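You operate a simulated robot arm through the tools that you are given. There is no shell and no other tool. Be economical: measure what you need, move in short steps, check, and stop when the job is done.

You are at the controls of a simulated two-armed robot. One attempt, no reset.

TASK
Pick up the grease tube from the top of the black-legged table with one hand, pass it to the other hand and put it on the high shelf over the air board. Take the grey spool from the fourth left shelf from the bottom of the green rack and put it on the top of the black-legged table. Turn the floor fan dial to 2. Any order will do. Set down upright: grey spool.

Only the result counts: the job must be done as asked and must still hold three seconds after the hand-in. Knocking over, shifting, dropping, spilling or breaking anything else fails it.

THE ROBOT
Two 6-joint arms with two-finger parallel grippers on one trunk, on a base that drives. Base frame: it is fixed to the floor where the robot stands at the start and does not move with it; the origin is under the middle of the robot, x ahead of it, y to its left, z up. Readings come in m, degrees, newtons and seconds.
The left shoulder is at the start at [0.08, 0.216, 1.61], the right one opposite. With the tool pointing down near the work surface each hand reaches from about 0.1 to 0.64 m from the robot's upright axis, wherever it stands, measured 20 degrees to its own side. Places, roughly: floor fan dial [6.9, -0.8, 0.2]; grey spool (7x7x9 cm) [-1.8, 0.9, 1.3]; high shelf over the air board (36x18 cm) [1.56, 0.8, 1.6]; top of the black-legged table [0.6, 0.5, 0.8]. Payload 3.43 kg a hand.
The TCP of each hand is the grasp point between the finger pads, 0.03 m short of the fingertips. In the tool frame z runs along the fingers and y along their closing line. The gripper opens to 0.094 m. The fingers are 0.028 m wide and 0.01 m thick; the gripper's body (0.05 by 0.096 m) begins 0.055 m behind the TCP.
Orientation is that of the tool frame in the base frame, as a unit quaternion [x, y, z, w]. With the fingers straight down and closing along the base's y, the tool's x points along the base's -x, its y along +y and its z along -z.

THE INTERFACE
- The arms move only by the tool send_rows. It takes "left_steps", "right_steps" or both (then of equal length, played together; a hand with none holds still); each is a list of rows, each an object of numbers (a shift or turn left out is 0, a gripper value left out holds the last): "dx", "dy", "dz": the shift along the base's x, y, z in units of 300 mm (1.0 is 300 mm); "ax", "ay", "az": the turn, a rotation vector about the base's x, y, z in units of 180 degrees (1.0 is 180 degrees); "hand": the opening, from 0 (shut) to 1 (fully open). In form: [{"dx": .., "dy": .., "dz": .., "ax": .., "ay": .., "az": .., "hand": ..}, ...]. A call has 1 to 10 rows; each row is the pose to reach, as a shift and turn from the pose commanded when the call began. A call with a number of a shift or a turn outside -1 to 1 is refused whole. Each row takes 0.2 s and may step no farther than 0.05 m and 8.6 degrees from the row before; otherwise, or with a gripper value out of range, the whole call is refused. A pose out of reach is approached as far as the arm can. The call stops where the force on the tool passes 40 N (or 10 N more than at its start, if that is more) or the arm is blocked; 0.2 s more then pass. The fingers move at their own pace (about 0.072 m/s each) and stop on an object; they squeeze with about 30 N. The grip force told is the motor's: it shows also when the fingers shut on nothing. Time passes only in rows, and 0.2 s behind the last, so rows that repeat a pose let the fingers close. It gives the time, the measured TCP pose, the force on the tool (base axes), the opening and the grip force at its end, in the units of the frame above (readings bear some noise), with the torque about the TCP (base axes, N m) and any sound that the robot's microphone picked up.
- Cameras (640 x 400 px; columns grow to the right, rows downward): "scene" is now at [0.0892, 0.0002, 1.7467]; the picture's right is [-0.01, -1.00, 0.00], its down [-0.92, 0.01, -0.40] and it looks along [0.40, -0.00, -0.92] (base axes); focal length 257 px, centre (320, 200). "left" rides on the left gripper at [0.076, -0.014, -0.103] in its tool frame; the picture's right is [0.18, 0.98, 0.00], its down [-0.75, 0.14, -0.64] and it looks along [-0.63, 0.12, 0.77] (tool axes); focal length 243 px, centre (320, 200). "right" rides on the right gripper at [0.076, 0.014, -0.102] in its tool frame; the picture's right is [-0.18, 0.98, 0.00], its down [-0.75, -0.14, -0.64] and it looks along [-0.63, -0.12, 0.77] (tool axes); focal length 243 px, centre (320, 200). There is no depth. A picture from a camera that has moved, and an enlarged one, comes with that camera's place and axes in the base frame and with its lens.
- camera(camera): a new picture of that camera. No time passes.
- move_column(by): slides the trunk up (or, below 0, down) by that many m; the arms and the scene camera ride with it, the base frame stays. It gives what a move gives, with no picture.
- drive_base(legs): drives the robot by 1 to 6 legs, each [ahead, left, turn to the left] in m, m and degrees, along the robot's own axes; the way and the turn of a leg run together, so that a leg with both is an arc; at most 1.5 m and 180 degrees a leg. The arms and the cameras ride along, it lands a little off, and it stops where it bumps. It gives what a move gives.
- head_to(pan, tilt): turns the head with the scene camera to pan (to the left, within 86 degrees either way) and tilt (down, from -29 to 69), counted from straight ahead of the robot. It gives what a move gives.
- zoom(camera, box): a new picture of the part [left, top, right, bottom] of that camera's present view, enlarged. No time passes.
- close_job(): hands the job in; it is judged then, once.

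Go step by step. Nothing tells you exact positions but the pictures and the camera data: compare them with the known pose of the tool, close in by small moves and look again before you grip or let go. The budget is 165 turns and 138 pictures, counting those below and the enlarged ones. Unless the task says otherwise, let go and move clear before handing in, and close with one line.

The tools are called after ">>>" by a JSON object that holds its "fn" and its "kwargs". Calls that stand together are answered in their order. send_rows: Moves the arms, as the interface text tells. Its arguments: {"type":"object","properties":{"left_steps":{"type":"array"},"right_steps":{"type":"array"}},"required":[]} The other tools are called the same way: move_column (by) slides the trunk up or down; drive_base (legs) drives the base; head_to (pan, tilt) turns the head that bears the scene camera; camera (camera) takes a picture; zoom (camera, box) takes an enlarged picture of a part of a camera's view; close_job () hands the job in.

At the start:

```text
time_s: 0.0
left_tcp_pos: [0.5824, 0.2601, 1.0688]
left_tool_rot: [0.0, 1.0, 0.001, -0.001]
left_wrist_force: [-0.2, -0.4, 0.6]
left_wrist_torque: [0.02, 0.0, -0.01]
left_grip_width: 0.0938
left_grip_force: 0.0
right_tcp_pos: [0.4769, -0.1806, 1.053]
right_tool_rot: [0.001, 1.0, 0.0, 0.001]
right_wrist_force: [-0.7, -0.7, -0.2]
right_wrist_torque: [-0.01, 0.04, -0.02]
right_grip_width: 0.0941
right_grip_force: 0.0
trunk travel left (down, up): [-0.84, 0.0]
robot x, y, heading: [-0.0039, -0.0028, 0.3]
head pan, tilt: [-0.3, 66.4]
```

scene: 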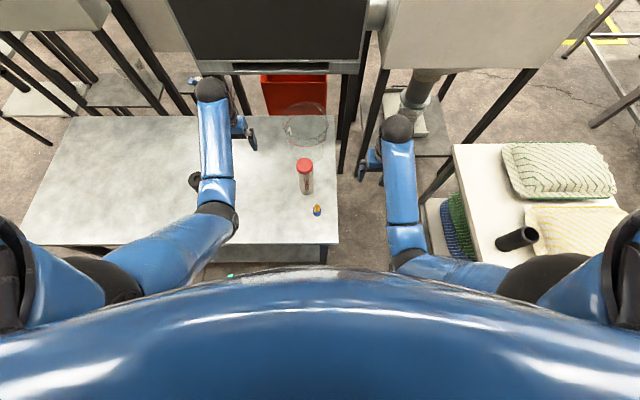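
right: 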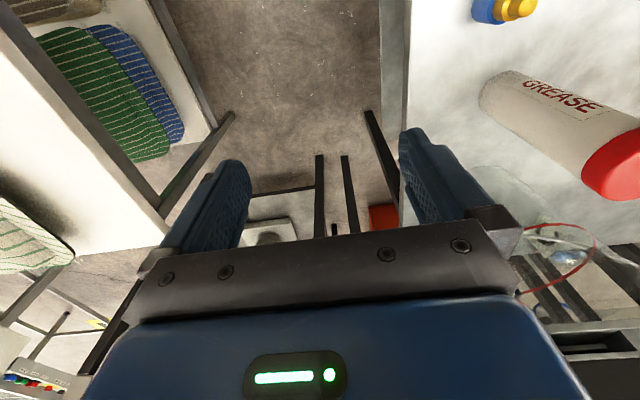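
left: 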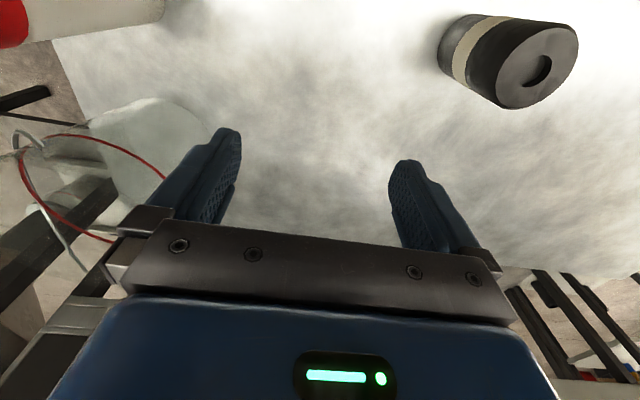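

I see the table ahead with the red-capped grease tube near its right edge. I'll look closer before I move.

>>> {"fn": "zoom", "kwargs": {"camera": "scene", "box": [180, 80, 380, 260]}}

>>> {"fn": "head_to", "kwargs": {"pan": 30, "tilt": 15}}

>>> {"fn": "camera", "kwargs": {"camera": "scene"}}

```text
2.22 times, centred on (280, 170) of scene
camera zoom: at [0.0892, 0.0002, 1.7467], right [-0.01, -1.0, 0.0], down [-0.92, 0.01, -0.4], along [0.4, 0.0, -0.92], focal length 571 px, centre (409, 267)
```

zoom: 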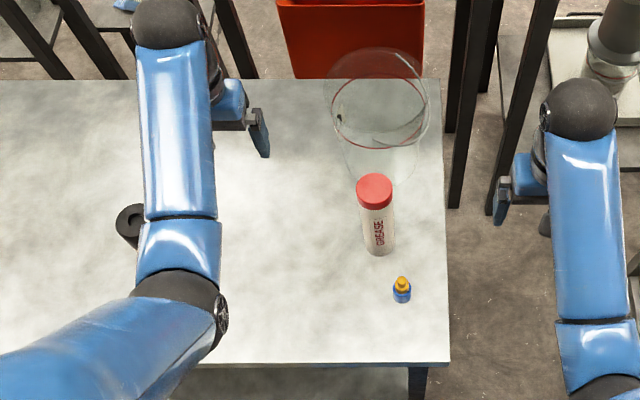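

```text
time_s: 1.2
left_tcp_pos: [0.5823, 0.2602, 1.069]
left_tool_rot: [0.0, 1.0, 0.0, 0.0]
left_wrist_force: [-0.4, 0.4, -0.9]
left_wrist_torque: [-0.02, 0.0, 0.0]
left_grip_width: 0.0941
left_grip_force: 0.1
right_tcp_pos: [0.4783, -0.1823, 1.0535]
right_tool_rot: [0.0, 1.0, 0.0, 0.0]
right_wrist_force: [-0.1, 0.0, 0.0]
right_wrist_torque: [-0.01, 0.01, 0.01]
right_grip_width: 0.094
right_grip_force: 0.0
trunk travel left (down, up): [-0.84, 0.0]
robot x, y, heading: [0.0015, 0.0008, 0.3]
head pan, tilt: [30.0, 15.0]
```

```text
133 pictures are left
camera scene: at [0.1115, 0.0472, 1.8199], right [0.5, -0.87, 0.0], down [-0.23, -0.13, -0.97], along [0.84, 0.48, -0.26], focal length 257 px, centre (320, 200)
```

scene: 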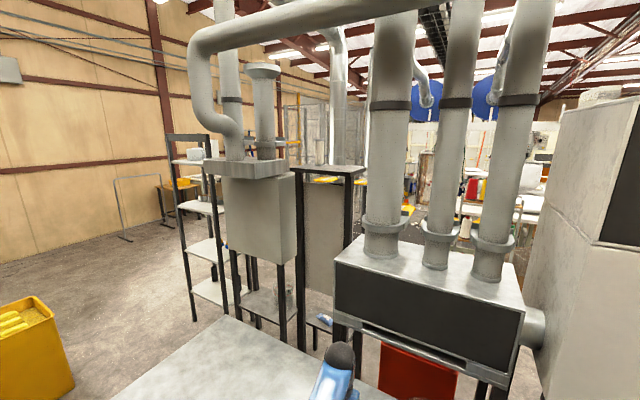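

>>> {"fn": "zoom", "kwargs": {"camera": "scene", "box": [260, 130, 400, 217]}}

>>> {"fn": "head_to", "kwargs": {"pan": -60, "tilt": 20}}

>>> {"fn": "camera", "kwargs": {"camera": "scene"}}

>>> {"fn": "head_to", "kwargs": {"pan": 86, "tilt": 15}}

>>> {"fn": "camera", "kwargs": {"camera": "scene"}}

```text
4.57 times, centred on (330, 174) of scene
camera zoom: at [0.1115, 0.0472, 1.8199], right [0.5, -0.87, 0.0], down [-0.23, -0.13, -0.97], along [0.84, 0.48, -0.26], focal length 1176 px, centre (274, 321)
```

zoom: 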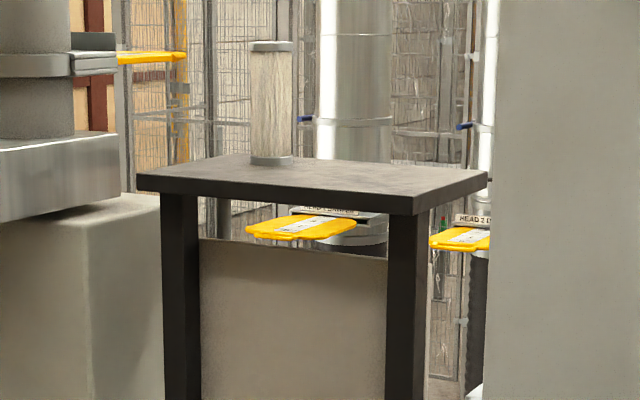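

```text
time_s: 2.9
left_tcp_pos: [0.5829, 0.2608, 1.0681]
left_tool_rot: [0.0, 1.0, 0.0, -0.001]
left_wrist_force: [0.8, 0.3, 0.0]
left_wrist_torque: [0.0, -0.02, 0.02]
left_grip_width: 0.0939
left_grip_force: 0.0
right_tcp_pos: [0.4781, -0.18, 1.053]
right_tool_rot: [-0.001, 1.0, 0.0, 0.0]
right_wrist_force: [0.1, 0.1, -0.1]
right_wrist_torque: [-0.01, 0.03, 0.0]
right_grip_width: 0.0943
right_grip_force: 0.1
trunk travel left (down, up): [-0.84, 0.0]
robot x, y, heading: [-0.0019, 0.0017, -0.3]
head pan, tilt: [-60.0, 20.0]
```

```text
131 pictures are left
camera scene: at [0.077, -0.0801, 1.8118], right [-0.87, -0.5, 0.0], down [-0.17, 0.3, -0.94], along [0.47, -0.81, -0.34], focal length 257 px, centre (320, 200)
```

scene: 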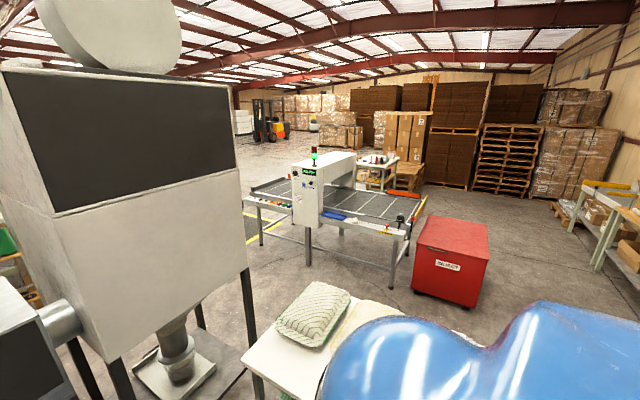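

```text
time_s: 5.2
left_tcp_pos: [0.5823, 0.2597, 1.0683]
left_tool_rot: [0.0, 1.0, 0.0, 0.0]
left_wrist_force: [0.2, -0.2, 0.4]
left_wrist_torque: [0.03, 0.02, -0.03]
left_grip_width: 0.094
left_grip_force: 0.0
right_tcp_pos: [0.4775, -0.1813, 1.0541]
right_tool_rot: [0.0, 1.0, 0.0, 0.001]
right_wrist_force: [-0.4, -0.4, -0.4]
right_wrist_torque: [0.04, 0.01, 0.01]
right_grip_width: 0.094
right_grip_force: 0.0
trunk travel left (down, up): [-0.84, 0.0]
robot x, y, heading: [-0.0035, 0.0016, 0.2]
head pan, tilt: [85.9, 15.0]
```

```text
130 pictures are left
camera scene: at [0.0371, 0.0937, 1.82], right [1.0, -0.07, 0.0], down [-0.02, -0.26, -0.97], along [0.07, 0.96, -0.26], focal length 257 px, centre (320, 200)
```

scene: 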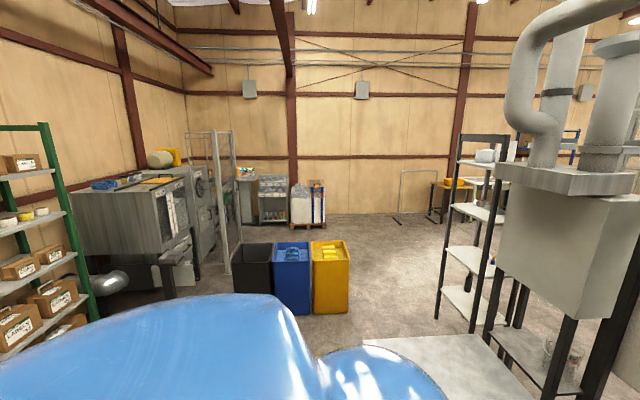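

The tube stands upright at about (0.55, 0.054), with its base near z 0.80 and its top near 0.99. The shelf has a cylinder at its back left, so its front right is free. I'll bring the right hand over the tube and keep the left hand clear.

>>> {"fn": "send_rows", "kwargs": {"right_steps": [{"dz": 0.13}, {"dx": 0.05, "dy": 0.13, "dz": 0.2}, {"dx": 0.1, "dy": 0.28, "dz": 0.2}, {"dx": 0.15, "dy": 0.43, "dz": 0.2}, {"dx": 0.2, "dy": 0.58, "dz": 0.2}, {"dx": 0.22, "dy": 0.7, "dz": 0.2}, {"dx": 0.24, "dy": 0.783, "dz": 0.2}, {"dx": 0.24, "dy": 0.783, "dz": 0.2}], "left_steps": [{"dy": 0.1}, {"dy": 0.2}, {"dy": 0.3}, {"dy": 0.4}, {"dy": 0.4}, {"dy": 0.4}, {"dy": 0.4}, {"dy": 0.4}]}}

>>> {"fn": "head_to", "kwargs": {"pan": 0, "tilt": 60}}

>>> {"fn": "camera", "kwargs": {"camera": "right"}}

>>> {"fn": "camera", "kwargs": {"camera": "scene"}}

```text
time_s: 7.0
left_tcp_pos: [0.5833, 0.3794, 1.0684]
left_tool_rot: [0.0, 1.0, 0.0, 0.0]
left_wrist_force: [-0.1, -0.2, -0.2]
left_wrist_torque: [-0.01, -0.02, 0.01]
left_grip_width: 0.0943
left_grip_force: 0.1
right_tcp_pos: [0.5492, 0.0548, 1.1132]
right_tool_rot: [0.0, 1.0, 0.0, 0.001]
right_wrist_force: [0.4, 0.1, -0.3]
right_wrist_torque: [0.01, 0.02, -0.01]
right_grip_width: 0.0938
right_grip_force: 0.1
right hand out of reach, approached as far as the arm can: row 1, 2, 3, 4, 5
trunk travel left (down, up): [-0.84, 0.0]
robot x, y, heading: [0.0026, 0.0059, 0.1]
head pan, tilt: [85.9, 15.0]
```

```text
time_s: 8.6
left_tcp_pos: [0.5835, 0.3813, 1.0679]
left_tool_rot: [0.0, 1.0, 0.0, 0.0]
left_wrist_force: [-0.6, -0.6, -0.3]
left_wrist_torque: [-0.01, 0.01, 0.0]
left_grip_width: 0.094
left_grip_force: 0.1
right_tcp_pos: [0.5494, 0.0527, 1.1131]
right_tool_rot: [0.0, 1.0, 0.0, 0.0]
right_wrist_force: [-0.3, 0.8, -0.3]
right_wrist_torque: [-0.01, 0.0, 0.0]
right_grip_width: 0.0941
right_grip_force: 0.1
trunk travel left (down, up): [-0.84, 0.0]
robot x, y, heading: [-0.0012, 0.0007, 0.1]
head pan, tilt: [0.0, 60.0]
```

```text
129 pictures are left
camera right: at [0.4736, 0.0687, 1.2172], right [0.18, 0.98, 0.0], down [0.75, -0.14, 0.64], along [0.63, -0.12, -0.77], focal length 243 px, centre (320, 200)
```

right: 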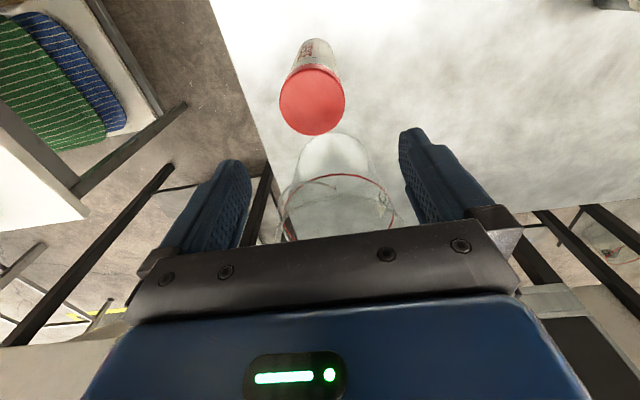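

```text
128 pictures are left
camera scene: at [0.0971, 0.0006, 1.7537], right [0.0, -1.0, 0.0], down [-0.87, 0.0, -0.5], along [0.5, 0.0, -0.87], focal length 257 px, centre (320, 200)
```

scene: 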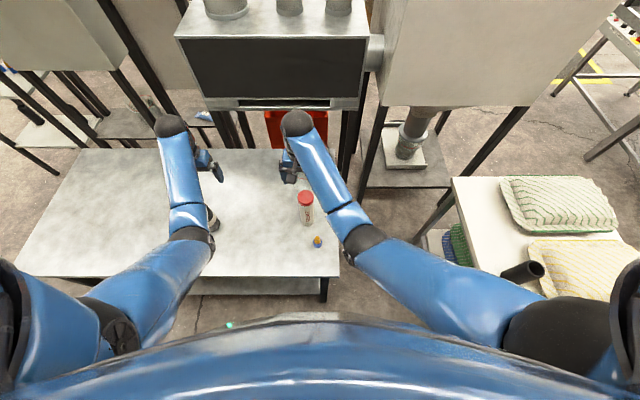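

The cap top is near (0.543, 0.05, 1.0). I'll descend straight down around it and check before closing.

>>> {"fn": "send_rows", "kwargs": {"right_steps": [{"dx": -0.015, "dy": -0.008, "dz": -0.12}, {"dx": -0.015, "dy": -0.008, "dz": -0.24}, {"dx": -0.015, "dy": -0.008, "dz": -0.36}, {"dx": -0.015, "dy": -0.008, "dz": -0.44}, {"dx": -0.015, "dy": -0.008, "dz": -0.49}, {"dx": -0.015, "dy": -0.008, "dz": -0.49}]}}

>>> {"fn": "camera", "kwargs": {"camera": "right"}}

>>> {"fn": "zoom", "kwargs": {"camera": "scene", "box": [220, 120, 380, 240]}}

```text
time_s: 9.9
left_tcp_pos: [0.5831, 0.3801, 1.0685]
left_tool_rot: [0.001, 1.0, -0.001, 0.0]
left_wrist_force: [-0.4, 0.2, 0.2]
left_wrist_torque: [-0.04, -0.01, 0.0]
left_grip_width: 0.0943
left_grip_force: 0.2
right_tcp_pos: [0.5445, 0.0514, 0.966]
right_tool_rot: [0.001, 1.0, 0.0, 0.0]
right_wrist_force: [0.8, -0.5, 0.7]
right_wrist_torque: [-0.01, -0.01, -0.01]
right_grip_width: 0.094
right_grip_force: 0.0
trunk travel left (down, up): [-0.84, 0.0]
robot x, y, heading: [-0.0006, -0.0012, -0.2]
head pan, tilt: [0.0, 60.0]
```

```text
127 pictures are left
camera right: at [0.4688, 0.0661, 1.0704], right [0.18, 0.98, 0.0], down [0.75, -0.14, 0.64], along [0.63, -0.12, -0.77], focal length 243 px, centre (320, 200)
```

right: 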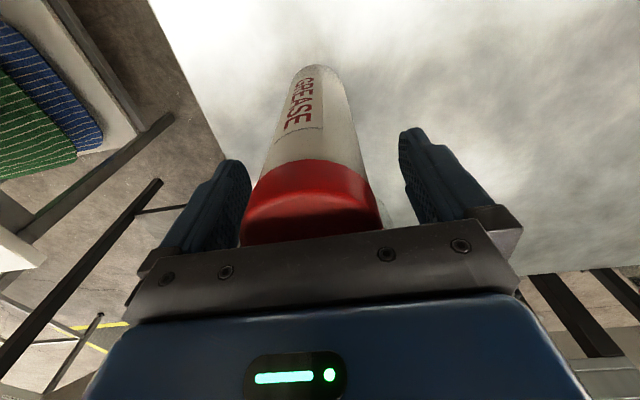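

```text
3.33 times, centred on (300, 180) of scene
camera zoom: at [0.0971, 0.0007, 1.7537], right [0.0, -1.0, 0.0], down [-0.87, 0.0, -0.5], along [0.5, 0.0, -0.87], focal length 857 px, centre (387, 267)
```

zoom: 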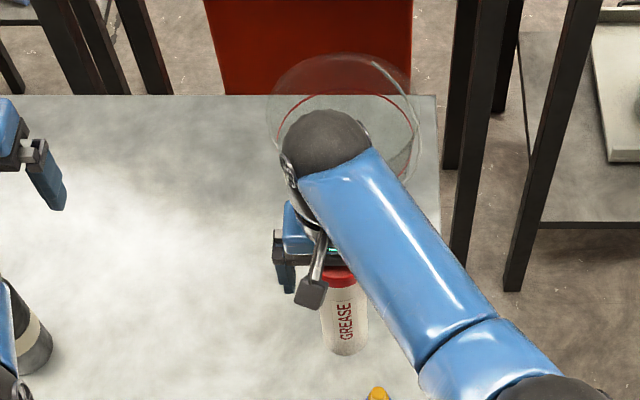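

The cap is between the fingers, very slightly toward -y. I'll nudge over and close.

>>> {"fn": "send_rows", "kwargs": {"right_steps": [{"dy": -0.012}, {"dy": -0.012, "hand": 0.3}, {"dy": -0.012, "hand": 0.3}, {"dy": -0.012, "hand": 0.3}, {"dy": -0.012, "hand": 0.3}]}}

```text
time_s: 11.2
left_tcp_pos: [0.5835, 0.3809, 1.0679]
left_tool_rot: [0.001, 1.0, 0.0, 0.0]
left_wrist_force: [0.1, 0.6, 0.5]
left_wrist_torque: [-0.01, 0.0, -0.01]
left_grip_width: 0.0937
left_grip_force: 0.1
right_tcp_pos: [0.5434, 0.0482, 0.9667]
right_tool_rot: [0.0, 1.0, 0.0, 0.0]
right_wrist_force: [-0.9, 1.0, -0.2]
right_wrist_torque: [0.09, 0.01, -0.01]
right_grip_width: 0.0557
right_grip_force: 29.6
trunk travel left (down, up): [-0.84, 0.0]
robot x, y, heading: [-0.0062, 0.0004, 0.3]
head pan, tilt: [0.0, 60.0]
```

The tube is gripped (width 0.056). I'll lift it and start rotating the left hand to point forward.

>>> {"fn": "send_rows", "kwargs": {"right_steps": [{"dz": 0.1}, {"dz": 0.25}, {"dz": 0.4}, {"dz": 0.5}, {"dz": 0.5}, {"dz": 0.5}, {"dz": 0.5}, {"dz": 0.5}, {"dz": 0.5}], "left_steps": [{"dx": -0.05, "dz": 0.0, "ay": -0.045}, {"dx": -0.1, "ay": -0.09}, {"dx": -0.15, "ay": -0.135}, {"dx": -0.2, "ay": -0.18}, {"dx": -0.25, "ay": -0.225}, {"dx": -0.3, "ay": -0.27}, {"dx": -0.35, "ay": -0.315}, {"dx": -0.4, "ay": -0.36}, {"dx": -0.45, "ay": -0.405}]}}

>>> {"fn": "send_rows", "kwargs": {"left_steps": [{"ay": -0.045}, {"ay": -0.095}, {"ay": -0.095}]}}

>>> {"fn": "camera", "kwargs": {"camera": "scene"}}

>>> {"fn": "camera", "kwargs": {"camera": "right"}}

```text
time_s: 13.3
left_tcp_pos: [0.474, 0.3773, 1.0923]
left_tool_rot: [0.032, 0.791, 0.001, 0.612]
left_wrist_force: [0.0, 0.5, -0.4]
left_wrist_torque: [0.03, 0.0, 0.01]
left_grip_width: 0.0941
left_grip_force: 0.0
right_tcp_pos: [0.5458, 0.0478, 1.117]
right_tool_rot: [0.0, 1.0, -0.001, -0.001]
right_wrist_force: [0.9, -0.1, -4.3]
right_wrist_torque: [0.02, -0.02, -0.04]
right_grip_width: 0.0555
right_grip_force: 29.5
trunk travel left (down, up): [-0.84, 0.0]
robot x, y, heading: [-0.0024, 0.0008, 0.1]
head pan, tilt: [0.0, 60.0]
stopped in row 9 (left hand): the arm was blocked; the commanded pose is now the measured one
```

```text
refused: row 2 steps farther than a row can; nothing moved
```

```text
125 pictures are left
camera scene: at [0.0986, 0.001, 1.7546], right [0.0, -1.0, 0.0], down [-0.87, 0.0, -0.5], along [0.5, 0.0, -0.87], focal length 257 px, centre (320, 200)
```

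scene: 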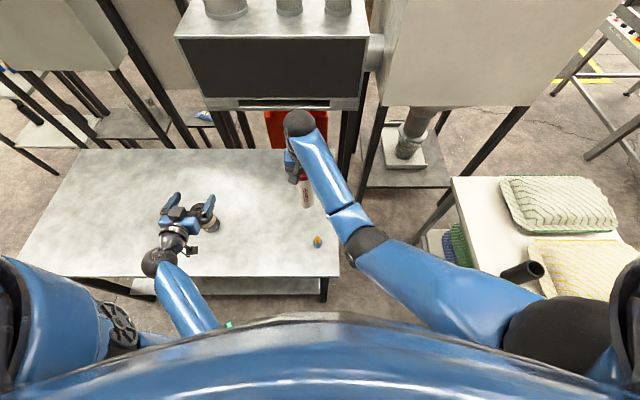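

```text
124 pictures are left
camera right: at [0.4709, 0.0632, 1.221], right [0.18, 0.98, 0.0], down [0.75, -0.14, 0.64], along [0.63, -0.12, -0.77], focal length 243 px, centre (320, 200)
```

right: 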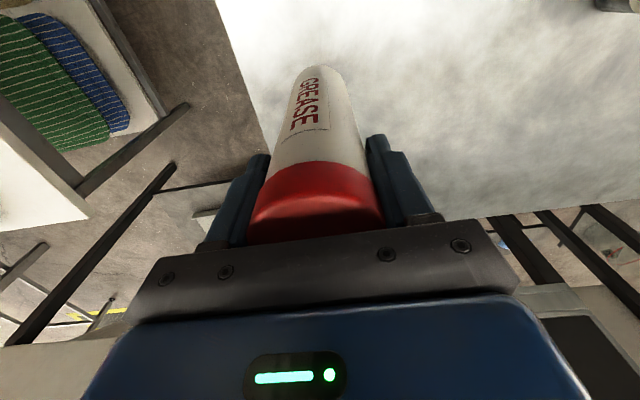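

The left wrist folds too tightly when it points straight ahead here. I'll bring it in diagonally from the left, aimed forward-right.

>>> {"fn": "send_rows", "kwargs": {"left_steps": [{"az": -0.045}, {"az": -0.09, "dx": -0.03, "dy": -0.03}, {"az": -0.135, "dx": -0.03, "dy": -0.08}, {"az": -0.18, "dx": -0.03, "dy": -0.15}, {"az": -0.225, "dx": -0.03, "dy": -0.25}, {"az": -0.27, "dx": -0.03, "dy": -0.33, "dz": -0.05}, {"az": -0.315, "dx": -0.03, "dy": -0.4, "dz": -0.1}, {"az": -0.333, "dx": -0.03, "dy": -0.45, "dz": -0.12}, {"az": -0.333, "dx": -0.03, "dy": -0.45, "dz": -0.12}]}}

>>> {"fn": "send_rows", "kwargs": {"left_steps": [{"ax": -0.035, "ay": -0.02}, {"ax": -0.07, "ay": -0.04}, {"ax": -0.07, "ay": -0.04}]}}

>>> {"fn": "camera", "kwargs": {"camera": "scene"}}

>>> {"fn": "camera", "kwargs": {"camera": "left"}}

```text
time_s: 15.3
left_tcp_pos: [0.4612, 0.2403, 1.0528]
left_tool_rot: [0.422, 0.672, -0.305, 0.526]
left_wrist_force: [-0.5, 0.0, 0.2]
left_wrist_torque: [0.01, 0.03, 0.02]
left_grip_width: 0.094
left_grip_force: 0.0
right_tcp_pos: [0.5458, 0.0485, 1.1159]
right_tool_rot: [0.0, 1.0, 0.0, 0.0]
right_wrist_force: [0.0, 0.1, -4.2]
right_wrist_torque: [-0.02, 0.02, 0.05]
right_grip_width: 0.0553
right_grip_force: 29.9
trunk travel left (down, up): [-0.84, 0.0]
robot x, y, heading: [0.0033, -0.001, 0.2]
head pan, tilt: [0.0, 60.0]
```

```text
time_s: 16.1
left_tcp_pos: [0.4612, 0.2396, 1.0527]
left_tool_rot: [0.379, 0.6, -0.35, 0.612]
left_wrist_force: [1.1, -0.7, 0.6]
left_wrist_torque: [-0.02, 0.01, 0.04]
left_grip_width: 0.094
left_grip_force: 0.1
right_tcp_pos: [0.5468, 0.0485, 1.1171]
right_tool_rot: [0.0, 1.0, 0.0, 0.0]
right_wrist_force: [-0.3, 0.4, -3.2]
right_wrist_torque: [0.02, -0.02, -0.02]
right_grip_width: 0.0556
right_grip_force: 29.8
trunk travel left (down, up): [-0.84, 0.0]
robot x, y, heading: [0.0019, -0.0002, -0.1]
head pan, tilt: [0.0, 60.0]
```

```text
123 pictures are left
camera scene: at [0.0976, 0.0006, 1.7536], right [0.0, -1.0, 0.0], down [-0.87, 0.0, -0.5], along [0.5, 0.0, -0.87], focal length 257 px, centre (320, 200)
```

scene: 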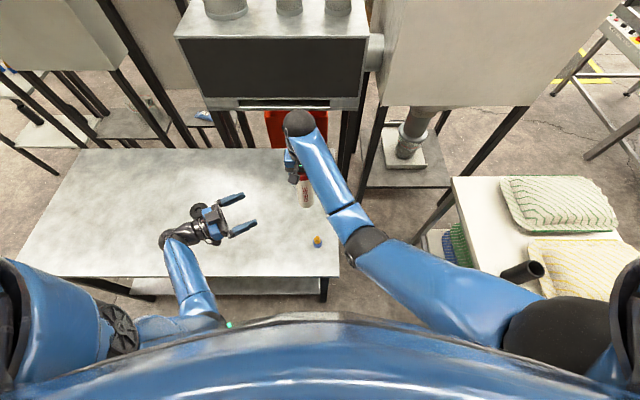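

```text
122 pictures are left
camera left: at [0.403, 0.326, 0.9772], right [0.87, 0.47, -0.14], down [-0.2, 0.61, 0.76], along [0.44, -0.64, 0.63], focal length 243 px, centre (320, 200)
```

left: 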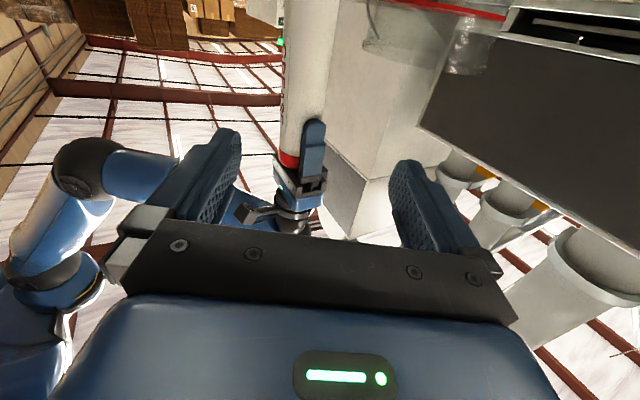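

>>> {"fn": "send_rows", "kwargs": {"left_steps": [{"dz": -0.143}, {"dx": 0.04, "dy": -0.12, "dz": -0.143}, {"dx": 0.08, "dy": -0.22, "dz": -0.143}, {"dx": 0.097, "dy": -0.287, "dz": -0.143}, {"dx": 0.097, "dy": -0.287, "dz": -0.143}]}}

>>> {"fn": "camera", "kwargs": {"camera": "left"}}

>>> {"fn": "camera", "kwargs": {"camera": "right"}}

>>> {"fn": "zoom", "kwargs": {"camera": "scene", "box": [220, 120, 380, 240]}}

```text
time_s: 17.4
left_tcp_pos: [0.4901, 0.1556, 1.0091]
left_tool_rot: [0.379, 0.6, -0.35, 0.611]
left_wrist_force: [-0.1, 0.5, 0.0]
left_wrist_torque: [-0.02, 0.0, 0.01]
left_grip_width: 0.0939
left_grip_force: 0.2
right_tcp_pos: [0.5452, 0.049, 1.1168]
right_tool_rot: [0.0, 1.0, 0.0, 0.0]
right_wrist_force: [0.8, 0.2, -4.6]
right_wrist_torque: [-0.02, -0.02, 0.01]
right_grip_width: 0.0555
right_grip_force: 30.4
trunk travel left (down, up): [-0.84, 0.0]
robot x, y, heading: [-0.0014, -0.001, -0.3]
head pan, tilt: [0.0, 60.0]
```

```text
121 pictures are left
camera left: at [0.4321, 0.2409, 0.9344], right [0.87, 0.47, -0.14], down [-0.2, 0.61, 0.76], along [0.44, -0.64, 0.63], focal length 243 px, centre (320, 200)
```

left: 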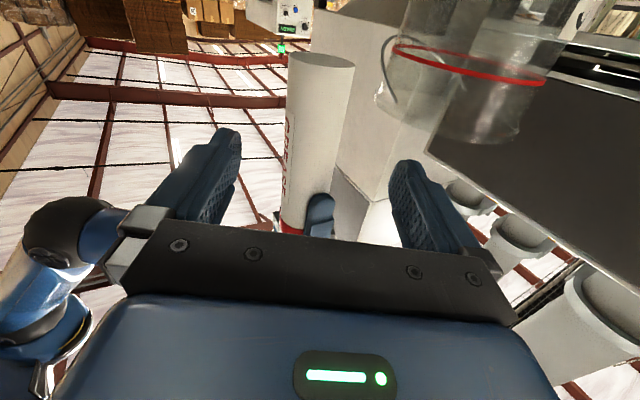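

```text
120 pictures are left
camera right: at [0.4706, 0.0637, 1.2205], right [0.18, 0.98, 0.0], down [0.75, -0.14, 0.64], along [0.63, -0.12, -0.77], focal length 243 px, centre (320, 200)
```

right: 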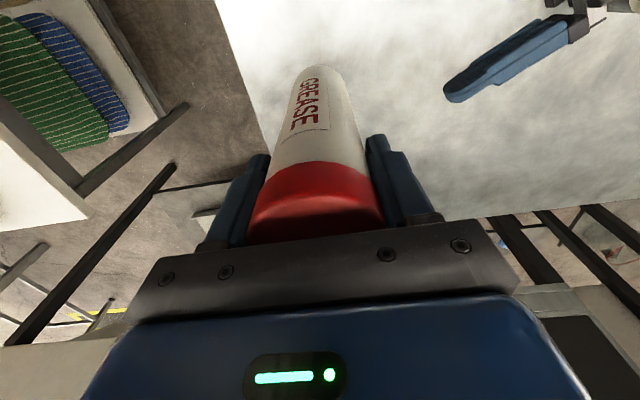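

```text
3.33 times, centred on (300, 180) of scene
camera zoom: at [0.098, 0.0015, 1.7536], right [0.0, -1.0, 0.0], down [-0.87, 0.0, -0.5], along [0.5, 0.0, -0.87], focal length 857 px, centre (387, 267)
```

zoom: 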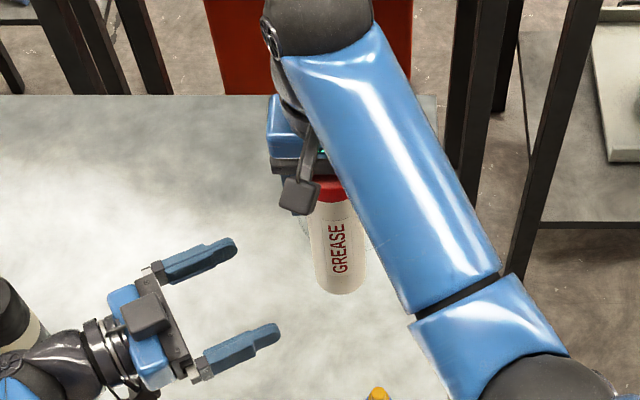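

The glass beaker behind the tube spans roughly x 0.59 to 0.73 up to about z 1.05, and the advancing left finger would come near it. I'll shift both hands back and up first.

>>> {"fn": "send_rows", "kwargs": {"right_steps": [{"dx": -0.05, "dz": 0.03}, {"dx": -0.1, "dz": 0.06}, {"dx": -0.15, "dz": 0.1}, {"dx": -0.2, "dz": 0.13}, {"dx": -0.2, "dz": 0.13}], "left_steps": [{"dx": -0.05, "dz": 0.03}, {"dx": -0.1, "dz": 0.06}, {"dx": -0.15, "dz": 0.1}, {"dx": -0.2, "dz": 0.13}, {"dx": -0.2, "dz": 0.13}]}}

```text
time_s: 18.6
left_tcp_pos: [0.4305, 0.1547, 1.0487]
left_tool_rot: [0.378, 0.601, -0.349, 0.612]
left_wrist_force: [0.3, -0.2, -0.5]
left_wrist_torque: [0.0, 0.04, -0.03]
left_grip_width: 0.094
left_grip_force: 0.1
right_tcp_pos: [0.5172, 0.0619, 1.111]
right_tool_rot: [0.0, 1.0, 0.0, 0.001]
right_wrist_force: [1.0, -0.4, -4.4]
right_wrist_torque: [0.01, -0.02, 0.01]
right_grip_width: 0.0555
right_grip_force: 30.4
right hand out of reach, approached as far as the arm can: row 1, 2, 3, 4, 5
trunk travel left (down, up): [-0.84, 0.0]
robot x, y, heading: [-0.0009, -0.0002, 0.1]
head pan, tilt: [0.0, 60.0]
```

Simplest is to back the base up a little so the handover happens well clear of the glass.

>>> {"fn": "drive_base", "kwargs": {"legs": [[-0.15, 0, 0]]}}

>>> {"fn": "camera", "kwargs": {"camera": "left"}}

>>> {"fn": "camera", "kwargs": {"camera": "scene"}}

```text
time_s: 19.9
left_tcp_pos: [0.2856, 0.1545, 1.0472]
left_tool_rot: [0.378, 0.601, -0.351, 0.61]
left_wrist_force: [0.0, 0.1, -0.3]
left_wrist_torque: [-0.02, -0.01, -0.01]
left_grip_width: 0.0938
left_grip_force: 0.0
right_tcp_pos: [0.3727, 0.0608, 1.1096]
right_tool_rot: [0.001, 1.0, 0.001, -0.002]
right_wrist_force: [1.6, -0.1, -4.4]
right_wrist_torque: [-0.01, -0.02, 0.01]
right_grip_width: 0.0554
right_grip_force: 30.1
trunk travel left (down, up): [-0.84, 0.0]
robot x, y, heading: [-0.1508, -0.0016, 0.0]
head pan, tilt: [0.0, 60.0]
```

```text
118 pictures are left
camera left: at [0.2272, 0.2396, 0.9718], right [0.87, 0.46, -0.14], down [-0.2, 0.61, 0.77], along [0.44, -0.64, 0.63], focal length 243 px, centre (320, 200)
```

left: 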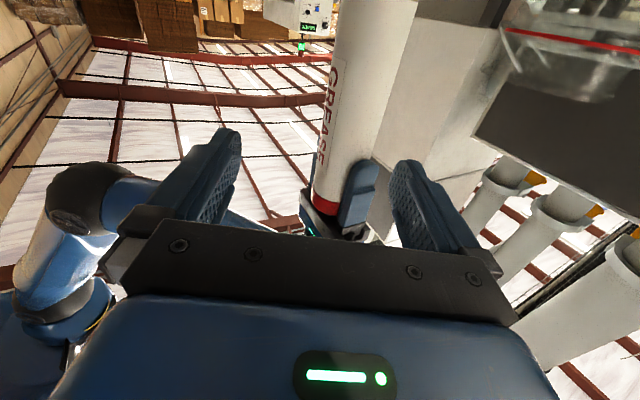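

```text
117 pictures are left
camera scene: at [-0.0454, 0.0006, 1.7532], right [0.0, -1.0, 0.0], down [-0.87, 0.0, -0.5], along [0.5, 0.0, -0.87], focal length 257 px, centre (320, 200)
```

scene: 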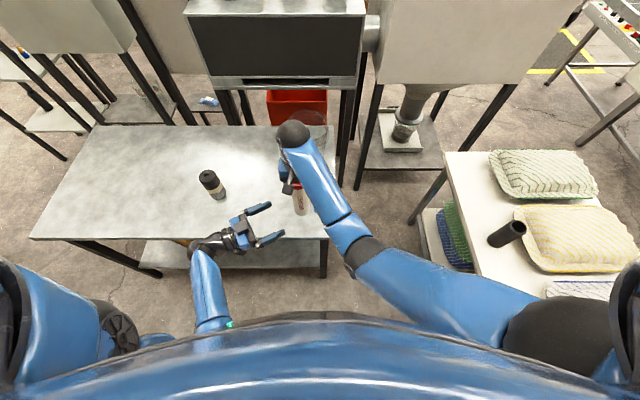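

Now clear of the glass. I'll align the left hand with the tube and advance along its pointing direction.

>>> {"fn": "send_rows", "kwargs": {"left_steps": [{"dx": 0.103, "dy": 0.043, "dz": -0.1}, {"dx": 0.103, "dy": 0.043, "dz": -0.14}, {"dx": 0.16, "dy": -0.065, "dz": -0.14}, {"dx": 0.21, "dy": -0.16, "dz": -0.14}, {"dx": 0.21, "dy": -0.16, "dz": -0.14}]}}

>>> {"fn": "camera", "kwargs": {"camera": "left"}}

>>> {"fn": "camera", "kwargs": {"camera": "right"}}

```text
time_s: 21.1
left_tcp_pos: [0.3481, 0.1062, 1.0047]
left_tool_rot: [0.378, 0.601, -0.35, 0.611]
left_wrist_force: [-0.6, 1.1, 0.3]
left_wrist_torque: [-0.01, -0.01, -0.03]
left_grip_width: 0.094
left_grip_force: 0.0
right_tcp_pos: [0.3705, 0.0618, 1.1096]
right_tool_rot: [0.0, 1.0, 0.0, 0.0]
right_wrist_force: [0.1, 0.1, -5.1]
right_wrist_torque: [0.0, -0.04, 0.03]
right_grip_width: 0.0554
right_grip_force: 30.0
trunk travel left (down, up): [-0.84, 0.0]
robot x, y, heading: [-0.151, -0.0004, -0.3]
head pan, tilt: [0.0, 60.0]
```

```text
116 pictures are left
camera left: at [0.2892, 0.1914, 0.9304], right [0.87, 0.46, -0.14], down [-0.2, 0.61, 0.76], along [0.44, -0.64, 0.63], focal length 243 px, centre (320, 200)
```

left: 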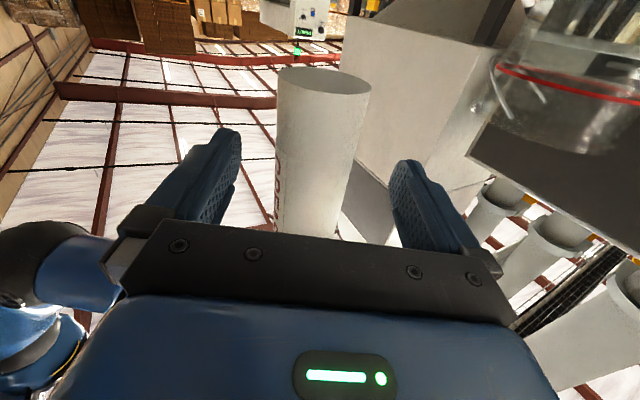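

```text
115 pictures are left
camera right: at [0.2951, 0.077, 1.2143], right [0.19, 0.98, 0.0], down [0.75, -0.14, 0.64], along [0.63, -0.12, -0.77], focal length 243 px, centre (320, 200)
```

right: 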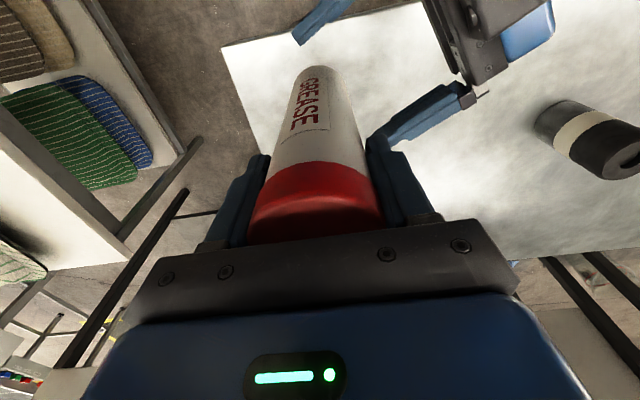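

>>> {"fn": "send_rows", "kwargs": {"left_steps": [{"dx": 0.04, "dy": -0.075}, {"dx": 0.078, "dy": -0.147}, {"dx": 0.078, "dy": -0.147, "hand": 0.3}, {"dx": 0.078, "dy": -0.147, "hand": 0.3}, {"dx": 0.078, "dy": -0.147, "hand": 0.3}, {"dx": 0.078, "dy": -0.147, "hand": 0.3}, {"dx": 0.078, "dy": -0.147, "hand": 0.3}]}}

>>> {"fn": "camera", "kwargs": {"camera": "left"}}

>>> {"fn": "camera", "kwargs": {"camera": "right"}}

```text
time_s: 22.7
left_tcp_pos: [0.3698, 0.0611, 1.005]
left_tool_rot: [0.379, 0.6, -0.351, 0.611]
left_wrist_force: [-7.9, -7.2, 0.8]
left_wrist_torque: [-0.43, 0.06, 0.27]
left_grip_width: 0.0604
left_grip_force: 30.1
right_tcp_pos: [0.3689, 0.0622, 1.1109]
right_tool_rot: [0.001, 1.0, 0.001, 0.002]
right_wrist_force: [6.9, 6.9, -5.7]
right_wrist_torque: [1.23, -0.77, -0.26]
right_grip_width: 0.0556
right_grip_force: 29.5
trunk travel left (down, up): [-0.84, 0.0]
robot x, y, heading: [-0.1475, 0.0013, -0.1]
head pan, tilt: [0.0, 60.0]
```

```text
114 pictures are left
camera left: at [0.3107, 0.147, 0.931], right [0.87, 0.46, -0.14], down [-0.2, 0.61, 0.76], along [0.44, -0.64, 0.63], focal length 243 px, centre (320, 200)
```

left: 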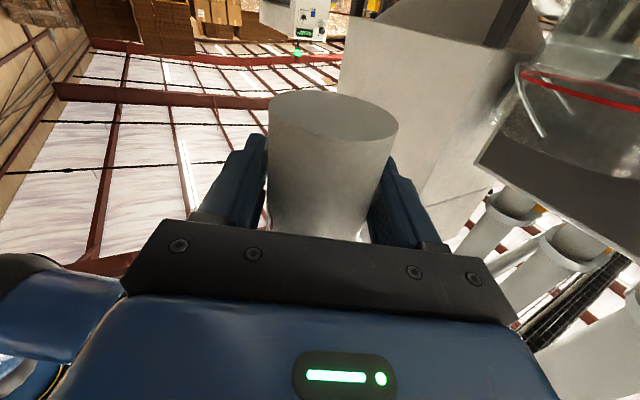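

```text
113 pictures are left
camera right: at [0.2938, 0.0768, 1.2153], right [0.19, 0.98, 0.0], down [0.75, -0.14, 0.64], along [0.63, -0.12, -0.77], focal length 243 px, centre (320, 200)
```

right: 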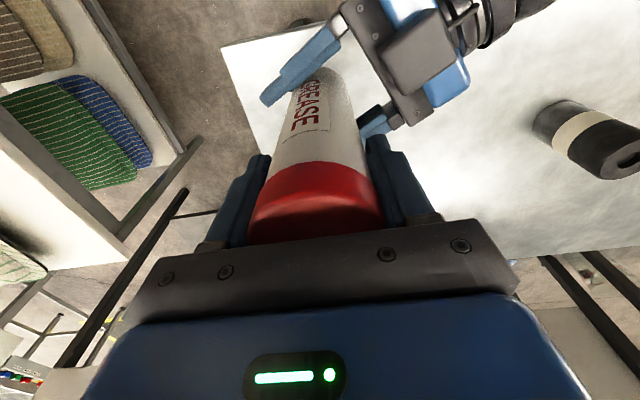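

Both hands hold it. I'll open the right hand and slide it forward off the cap.

>>> {"fn": "send_rows", "kwargs": {"right_steps": [{"hand": 0.8}, {"hand": 1}, {"hand": 1}, {"hand": 1}, {"hand": 1, "dx": 0.1, "dz": 0.03}, {"dx": 0.22, "dz": 0.06}, {"dx": 0.36, "dz": 0.1}, {"dx": 0.5, "dz": 0.15}, {"dx": 0.5, "dz": 0.15}]}}

>>> {"fn": "camera", "kwargs": {"camera": "scene"}}

>>> {"fn": "camera", "kwargs": {"camera": "left"}}

```text
time_s: 24.7
left_tcp_pos: [0.3696, 0.0612, 1.0077]
left_tool_rot: [0.38, 0.6, -0.349, 0.611]
left_wrist_force: [0.6, 0.3, 0.5]
left_wrist_torque: [0.02, 0.0, -0.01]
left_grip_width: 0.0601
left_grip_force: 30.4
right_tcp_pos: [0.5193, 0.0605, 1.1545]
right_tool_rot: [0.001, 1.0, 0.0, 0.001]
right_wrist_force: [0.1, -0.3, 0.3]
right_wrist_torque: [0.01, -0.02, -0.02]
right_grip_width: 0.0941
right_grip_force: 0.1
trunk travel left (down, up): [-0.84, 0.0]
robot x, y, heading: [-0.147, -0.0016, 0.1]
head pan, tilt: [0.0, 60.0]
```

```text
112 pictures are left
camera scene: at [-0.0507, 0.0007, 1.7536], right [0.0, -1.0, 0.0], down [-0.87, 0.0, -0.5], along [0.5, 0.0, -0.87], focal length 257 px, centre (320, 200)
```

scene: 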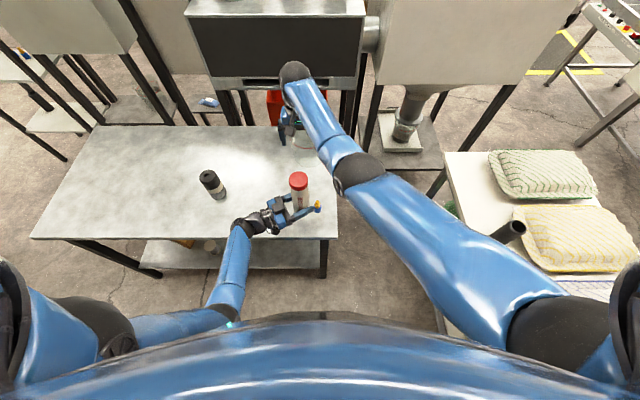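

```text
111 pictures are left
camera left: at [0.3111, 0.1471, 0.9311], right [0.87, 0.46, -0.14], down [-0.2, 0.61, 0.76], along [0.44, -0.64, 0.63], focal length 243 px, centre (320, 200)
```

left: 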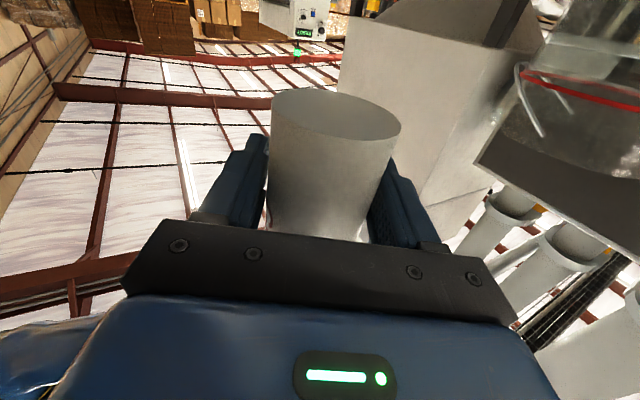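

The left hand holds the tube. I'll lift it and stow the right arm, then back off and go round the table's left end.

>>> {"fn": "send_rows", "kwargs": {"left_steps": [{"dz": 0.12}, {"dz": 0.24}, {"dz": 0.36}, {"dz": 0.48}, {"dz": 0.6}, {"dz": 0.7}, {"dz": 0.7}, {"dz": 0.7}, {"dz": 0.7}], "right_steps": [{"dy": -0.12}, {"dy": -0.26}, {"dy": -0.4}, {"dy": -0.54, "dx": -0.02}, {"dy": -0.66, "dx": -0.1}, {"dy": -0.72, "dx": -0.22, "dz": -0.05}, {"dy": -0.78, "dx": -0.35, "dz": -0.1}, {"dy": -0.8, "dx": -0.48, "dz": -0.18}, {"dy": -0.8, "dx": -0.6, "dz": -0.26}]}}

>>> {"fn": "drive_base", "kwargs": {"legs": [[-0.35, 0, 0]]}}

>>> {"fn": "head_to", "kwargs": {"pan": 40, "tilt": 35}}

>>> {"fn": "camera", "kwargs": {"camera": "scene"}}

>>> {"fn": "camera", "kwargs": {"camera": "left"}}

```text
time_s: 26.7
left_tcp_pos: [0.3664, 0.062, 1.2175]
left_tool_rot: [0.38, 0.6, -0.35, 0.611]
left_wrist_force: [-0.4, -0.1, -4.1]
left_wrist_torque: [0.03, 0.02, 0.02]
left_grip_width: 0.0596
left_grip_force: 29.7
right_tcp_pos: [0.3446, -0.178, 1.0601]
right_tool_rot: [0.001, 1.0, 0.0, 0.003]
right_wrist_force: [-0.1, -0.1, -0.4]
right_wrist_torque: [0.0, -0.01, -0.01]
right_grip_width: 0.0938
right_grip_force: 0.2
right hand out of reach, approached as far as the arm can: row 5, 6, 7, 8, 9
trunk travel left (down, up): [-0.84, 0.0]
robot x, y, heading: [-0.1493, -0.0, -0.1]
head pan, tilt: [0.0, 60.0]
```

```text
time_s: 29.0
left_tcp_pos: [0.0238, 0.0595, 1.2152]
left_tool_rot: [0.379, 0.601, -0.352, 0.61]
left_wrist_force: [0.8, -0.4, -3.6]
left_wrist_torque: [-0.02, 0.0, -0.03]
left_grip_width: 0.0599
left_grip_force: 30.1
right_tcp_pos: [-0.0026, -0.1792, 1.0592]
right_tool_rot: [0.004, 1.0, -0.001, 0.0]
right_wrist_force: [0.4, -0.3, 0.2]
right_wrist_torque: [-0.02, 0.05, 0.0]
right_grip_width: 0.0939
right_grip_force: 0.0
trunk travel left (down, up): [-0.84, 0.0]
robot x, y, heading: [-0.4974, -0.0027, -0.3]
head pan, tilt: [0.0, 60.0]
```

```text
time_s: 30.1
left_tcp_pos: [0.0199, 0.0608, 1.2173]
left_tool_rot: [0.382, 0.599, -0.351, 0.61]
left_wrist_force: [0.2, -0.2, -4.6]
left_wrist_torque: [-0.01, 0.0, -0.04]
left_grip_width: 0.06
left_grip_force: 30.4
right_tcp_pos: [-0.0035, -0.1792, 1.0595]
right_tool_rot: [0.004, 1.0, 0.0, 0.002]
right_wrist_force: [0.0, -0.3, 0.4]
right_wrist_torque: [-0.01, 0.0, 0.0]
right_grip_width: 0.0941
right_grip_force: 0.1
trunk travel left (down, up): [-0.84, 0.0]
robot x, y, heading: [-0.4976, 0.0012, -0.3]
head pan, tilt: [40.0, 35.0]
```

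```text
110 pictures are left
camera scene: at [-0.3995, 0.0579, 1.7879], right [0.64, -0.77, 0.0], down [-0.44, -0.37, -0.82], along [0.63, 0.52, -0.57], focal length 257 px, centre (320, 200)
```

scene: 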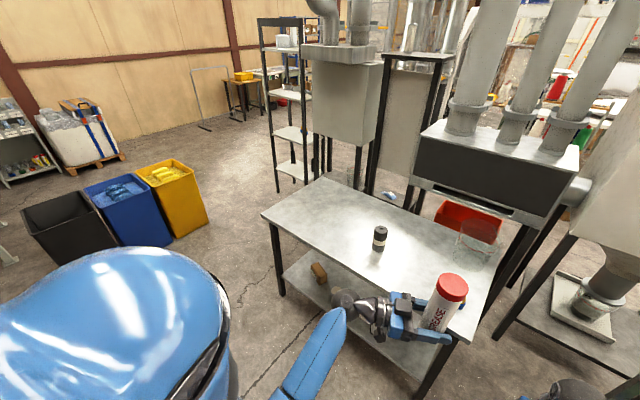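

```text
109 pictures are left
camera left: at [-0.0381, 0.1461, 1.1415], right [0.88, 0.46, -0.14], down [-0.2, 0.61, 0.76], along [0.44, -0.64, 0.63], focal length 243 px, centre (320, 200)
```

left: 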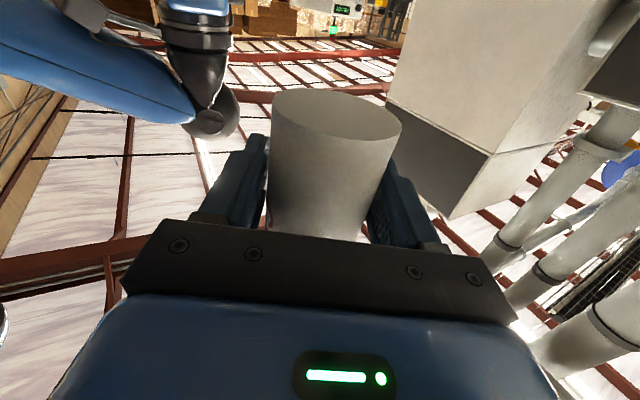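

The path round the table's left end is clear, with the bins beyond y 2.3. I'm driving left, then forward, then turning toward the shelf.

>>> {"fn": "drive_base", "kwargs": {"legs": [[0, 1.5, 0], [0.85, 0.08, 0], [0, 0, -60]]}}

>>> {"fn": "head_to", "kwargs": {"pan": 0, "tilt": 30}}

>>> {"fn": "camera", "kwargs": {"camera": "scene"}}

>>> {"fn": "head_to", "kwargs": {"pan": 50, "tilt": 30}}

>>> {"fn": "camera", "kwargs": {"camera": "scene"}}

```text
time_s: 44.3
left_tcp_pos: [0.6827, 1.1687, 1.2161]
left_tool_rot: [0.627, 0.333, -0.607, 0.356]
left_wrist_force: [0.6, 0.1, -3.3]
left_wrist_torque: [0.0, 0.0, -0.04]
left_grip_width: 0.0599
left_grip_force: 30.1
right_tcp_pos: [0.4649, 1.068, 1.0592]
right_tool_rot: [0.497, 0.868, -0.001, 0.002]
right_wrist_force: [0.1, 0.3, 0.8]
right_wrist_torque: [0.04, 0.03, 0.01]
right_grip_width: 0.0937
right_grip_force: 0.0
trunk travel left (down, up): [-0.84, 0.0]
robot x, y, heading: [0.3702, 1.5811, -59.8]
head pan, tilt: [40.0, 35.0]
```

```text
time_s: 45.4
left_tcp_pos: [0.6823, 1.1694, 1.2162]
left_tool_rot: [0.627, 0.333, -0.607, 0.356]
left_wrist_force: [0.4, 0.4, -4.7]
left_wrist_torque: [-0.01, 0.0, 0.0]
left_grip_width: 0.06
left_grip_force: 30.2
right_tcp_pos: [0.4643, 1.0672, 1.0593]
right_tool_rot: [0.498, 0.867, -0.001, 0.001]
right_wrist_force: [-0.8, -0.4, 0.5]
right_wrist_torque: [-0.03, 0.01, 0.01]
right_grip_width: 0.0939
right_grip_force: 0.1
trunk travel left (down, up): [-0.84, 0.0]
robot x, y, heading: [0.3675, 1.58, -59.6]
head pan, tilt: [0.0, 30.0]
```

```text
108 pictures are left
camera scene: at [0.4294, 1.48, 1.7957], right [-0.86, -0.51, 0.0], down [-0.25, 0.43, -0.87], along [0.44, -0.75, -0.5], focal length 257 px, centre (320, 200)
```

scene: 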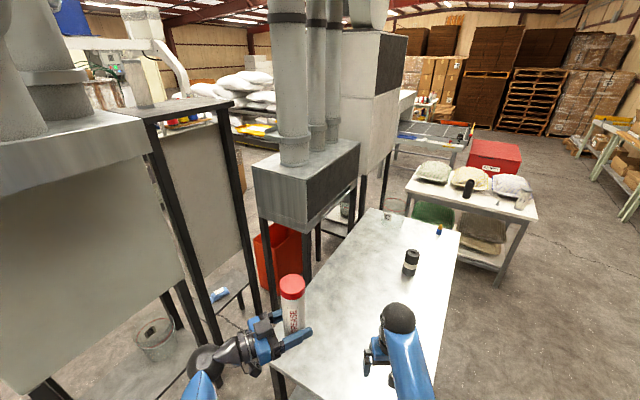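

```text
time_s: 46.6
left_tcp_pos: [0.6823, 1.169, 1.2163]
left_tool_rot: [0.627, 0.333, -0.607, 0.357]
left_wrist_force: [-1.0, 0.6, -4.0]
left_wrist_torque: [0.02, -0.02, 0.02]
left_grip_width: 0.0599
left_grip_force: 30.1
right_tcp_pos: [0.4652, 1.0671, 1.0592]
right_tool_rot: [0.498, 0.867, -0.001, 0.002]
right_wrist_force: [-0.1, 0.4, -0.3]
right_wrist_torque: [-0.02, -0.02, 0.01]
right_grip_width: 0.0937
right_grip_force: 0.1
trunk travel left (down, up): [-0.84, 0.0]
robot x, y, heading: [0.368, 1.5844, -59.9]
head pan, tilt: [50.0, 30.0]
```

```text
107 pictures are left
camera scene: at [0.4729, 1.5429, 1.7957], right [-0.17, -0.99, 0.0], down [-0.49, 0.08, -0.87], along [0.85, -0.15, -0.5], focal length 257 px, centre (320, 200)
```

scene: 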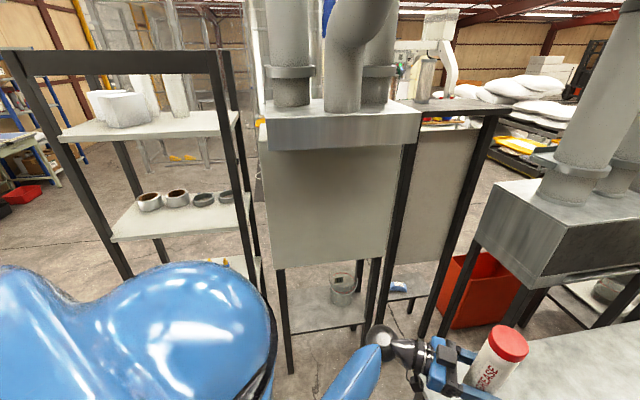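

Cabinet front is near x 1.35 and the shelf top near z 1.6. I'll stand at about (0.85, 1.5), then raise the left hand.

>>> {"fn": "drive_base", "kwargs": {"legs": [[0.314, 0.375, 0]]}}

>>> {"fn": "send_rows", "kwargs": {"left_steps": [{"dz": 0.15}, {"dz": 0.3}, {"dz": 0.45}, {"dz": 0.6}, {"dz": 0.75}, {"dz": 0.9}, {"dz": 1.0}, {"dz": 1.0}]}}

>>> {"fn": "send_rows", "kwargs": {"left_steps": [{"dz": 0.15}, {"dz": 0.3}, {"dz": 0.45}, {"dz": 0.6}, {"dz": 0.75}, {"dz": 0.75}]}}

>>> {"fn": "head_to", "kwargs": {"pan": 25, "tilt": 20}}

>>> {"fn": "camera", "kwargs": {"camera": "scene"}}

```text
time_s: 49.5
left_tcp_pos: [1.1622, 1.0871, 1.2163]
left_tool_rot: [0.628, 0.332, -0.607, 0.356]
left_wrist_force: [0.3, -0.2, -4.3]
left_wrist_torque: [-0.04, -0.01, 0.02]
left_grip_width: 0.06
left_grip_force: 30.1
right_tcp_pos: [0.9444, 0.9867, 1.0593]
right_tool_rot: [0.498, 0.867, 0.0, 0.002]
right_wrist_force: [-0.4, 0.0, 1.0]
right_wrist_torque: [0.0, -0.03, -0.01]
right_grip_width: 0.094
right_grip_force: 0.1
trunk travel left (down, up): [-0.84, 0.0]
robot x, y, heading: [0.8493, 1.4995, -59.8]
head pan, tilt: [50.0, 30.0]
```

```text
time_s: 51.0
left_tcp_pos: [1.1653, 1.0879, 1.4957]
left_tool_rot: [0.633, 0.336, -0.604, 0.348]
left_wrist_force: [-0.1, 4.4, -11.5]
left_wrist_torque: [-0.82, 0.49, 0.3]
left_grip_width: 0.0601
left_grip_force: 30.0
right_tcp_pos: [0.9474, 0.9876, 1.0597]
right_tool_rot: [0.498, 0.867, -0.001, 0.001]
right_wrist_force: [0.6, -0.3, 0.6]
right_wrist_torque: [0.0, 0.03, 0.0]
right_grip_width: 0.0938
right_grip_force: 0.0
trunk travel left (down, up): [-0.84, 0.0]
robot x, y, heading: [0.8509, 1.5018, -59.6]
head pan, tilt: [50.0, 30.0]
stopped in row 7 (left hand): the force on the tool passed its limit at 99 N (the readings are from after the stop); the commanded pose is now the measured one
```

```text
time_s: 51.3
left_tcp_pos: [1.1658, 1.0905, 1.4948]
left_tool_rot: [0.637, 0.343, -0.602, 0.339]
left_wrist_force: [0.5, 5.3, -14.8]
left_wrist_torque: [-1.09, 0.68, 0.36]
left_grip_width: 0.0599
left_grip_force: 29.9
right_tcp_pos: [0.9473, 0.9876, 1.0615]
right_tool_rot: [0.497, 0.867, -0.002, 0.001]
right_wrist_force: [-0.7, 0.3, 0.1]
right_wrist_torque: [0.02, 0.0, -0.03]
right_grip_width: 0.0936
right_grip_force: 0.0
trunk travel left (down, up): [-0.84, 0.0]
robot x, y, heading: [0.8478, 1.5066, -59.6]
head pan, tilt: [50.0, 30.0]
stopped in row 1 (left hand): the force on the tool passed its limit at 117 N (the readings are from after the stop); the commanded pose is now the measured one
```

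```text
time_s: 52.2
left_tcp_pos: [1.165, 1.0904, 1.4941]
left_tool_rot: [0.637, 0.342, -0.601, 0.34]
left_wrist_force: [-1.5, 6.8, -23.1]
left_wrist_torque: [-1.67, 1.1, 0.59]
left_grip_width: 0.0597
left_grip_force: 30.1
right_tcp_pos: [0.9481, 0.9859, 1.0603]
right_tool_rot: [0.498, 0.867, -0.001, 0.001]
right_wrist_force: [0.4, 0.4, -0.1]
right_wrist_torque: [0.0, 0.02, 0.0]
right_grip_width: 0.0941
right_grip_force: 0.1
trunk travel left (down, up): [-0.84, 0.0]
robot x, y, heading: [0.8513, 1.5051, -59.6]
head pan, tilt: [25.0, 20.0]
```

```text
106 pictures are left
camera scene: at [0.9438, 1.4251, 1.8116], right [-0.57, -0.82, 0.0], down [-0.28, 0.19, -0.94], along [0.77, -0.53, -0.34], focal length 257 px, centre (320, 200)
```

scene: 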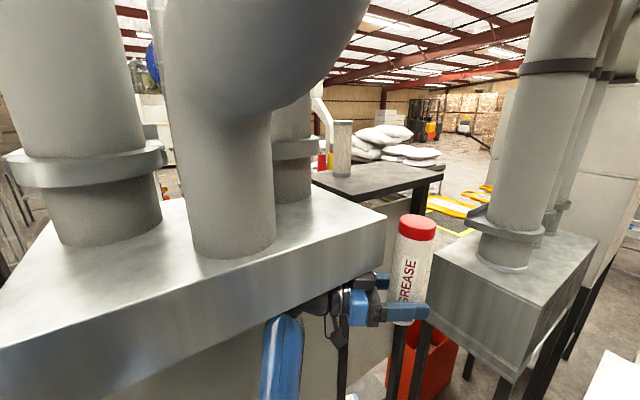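

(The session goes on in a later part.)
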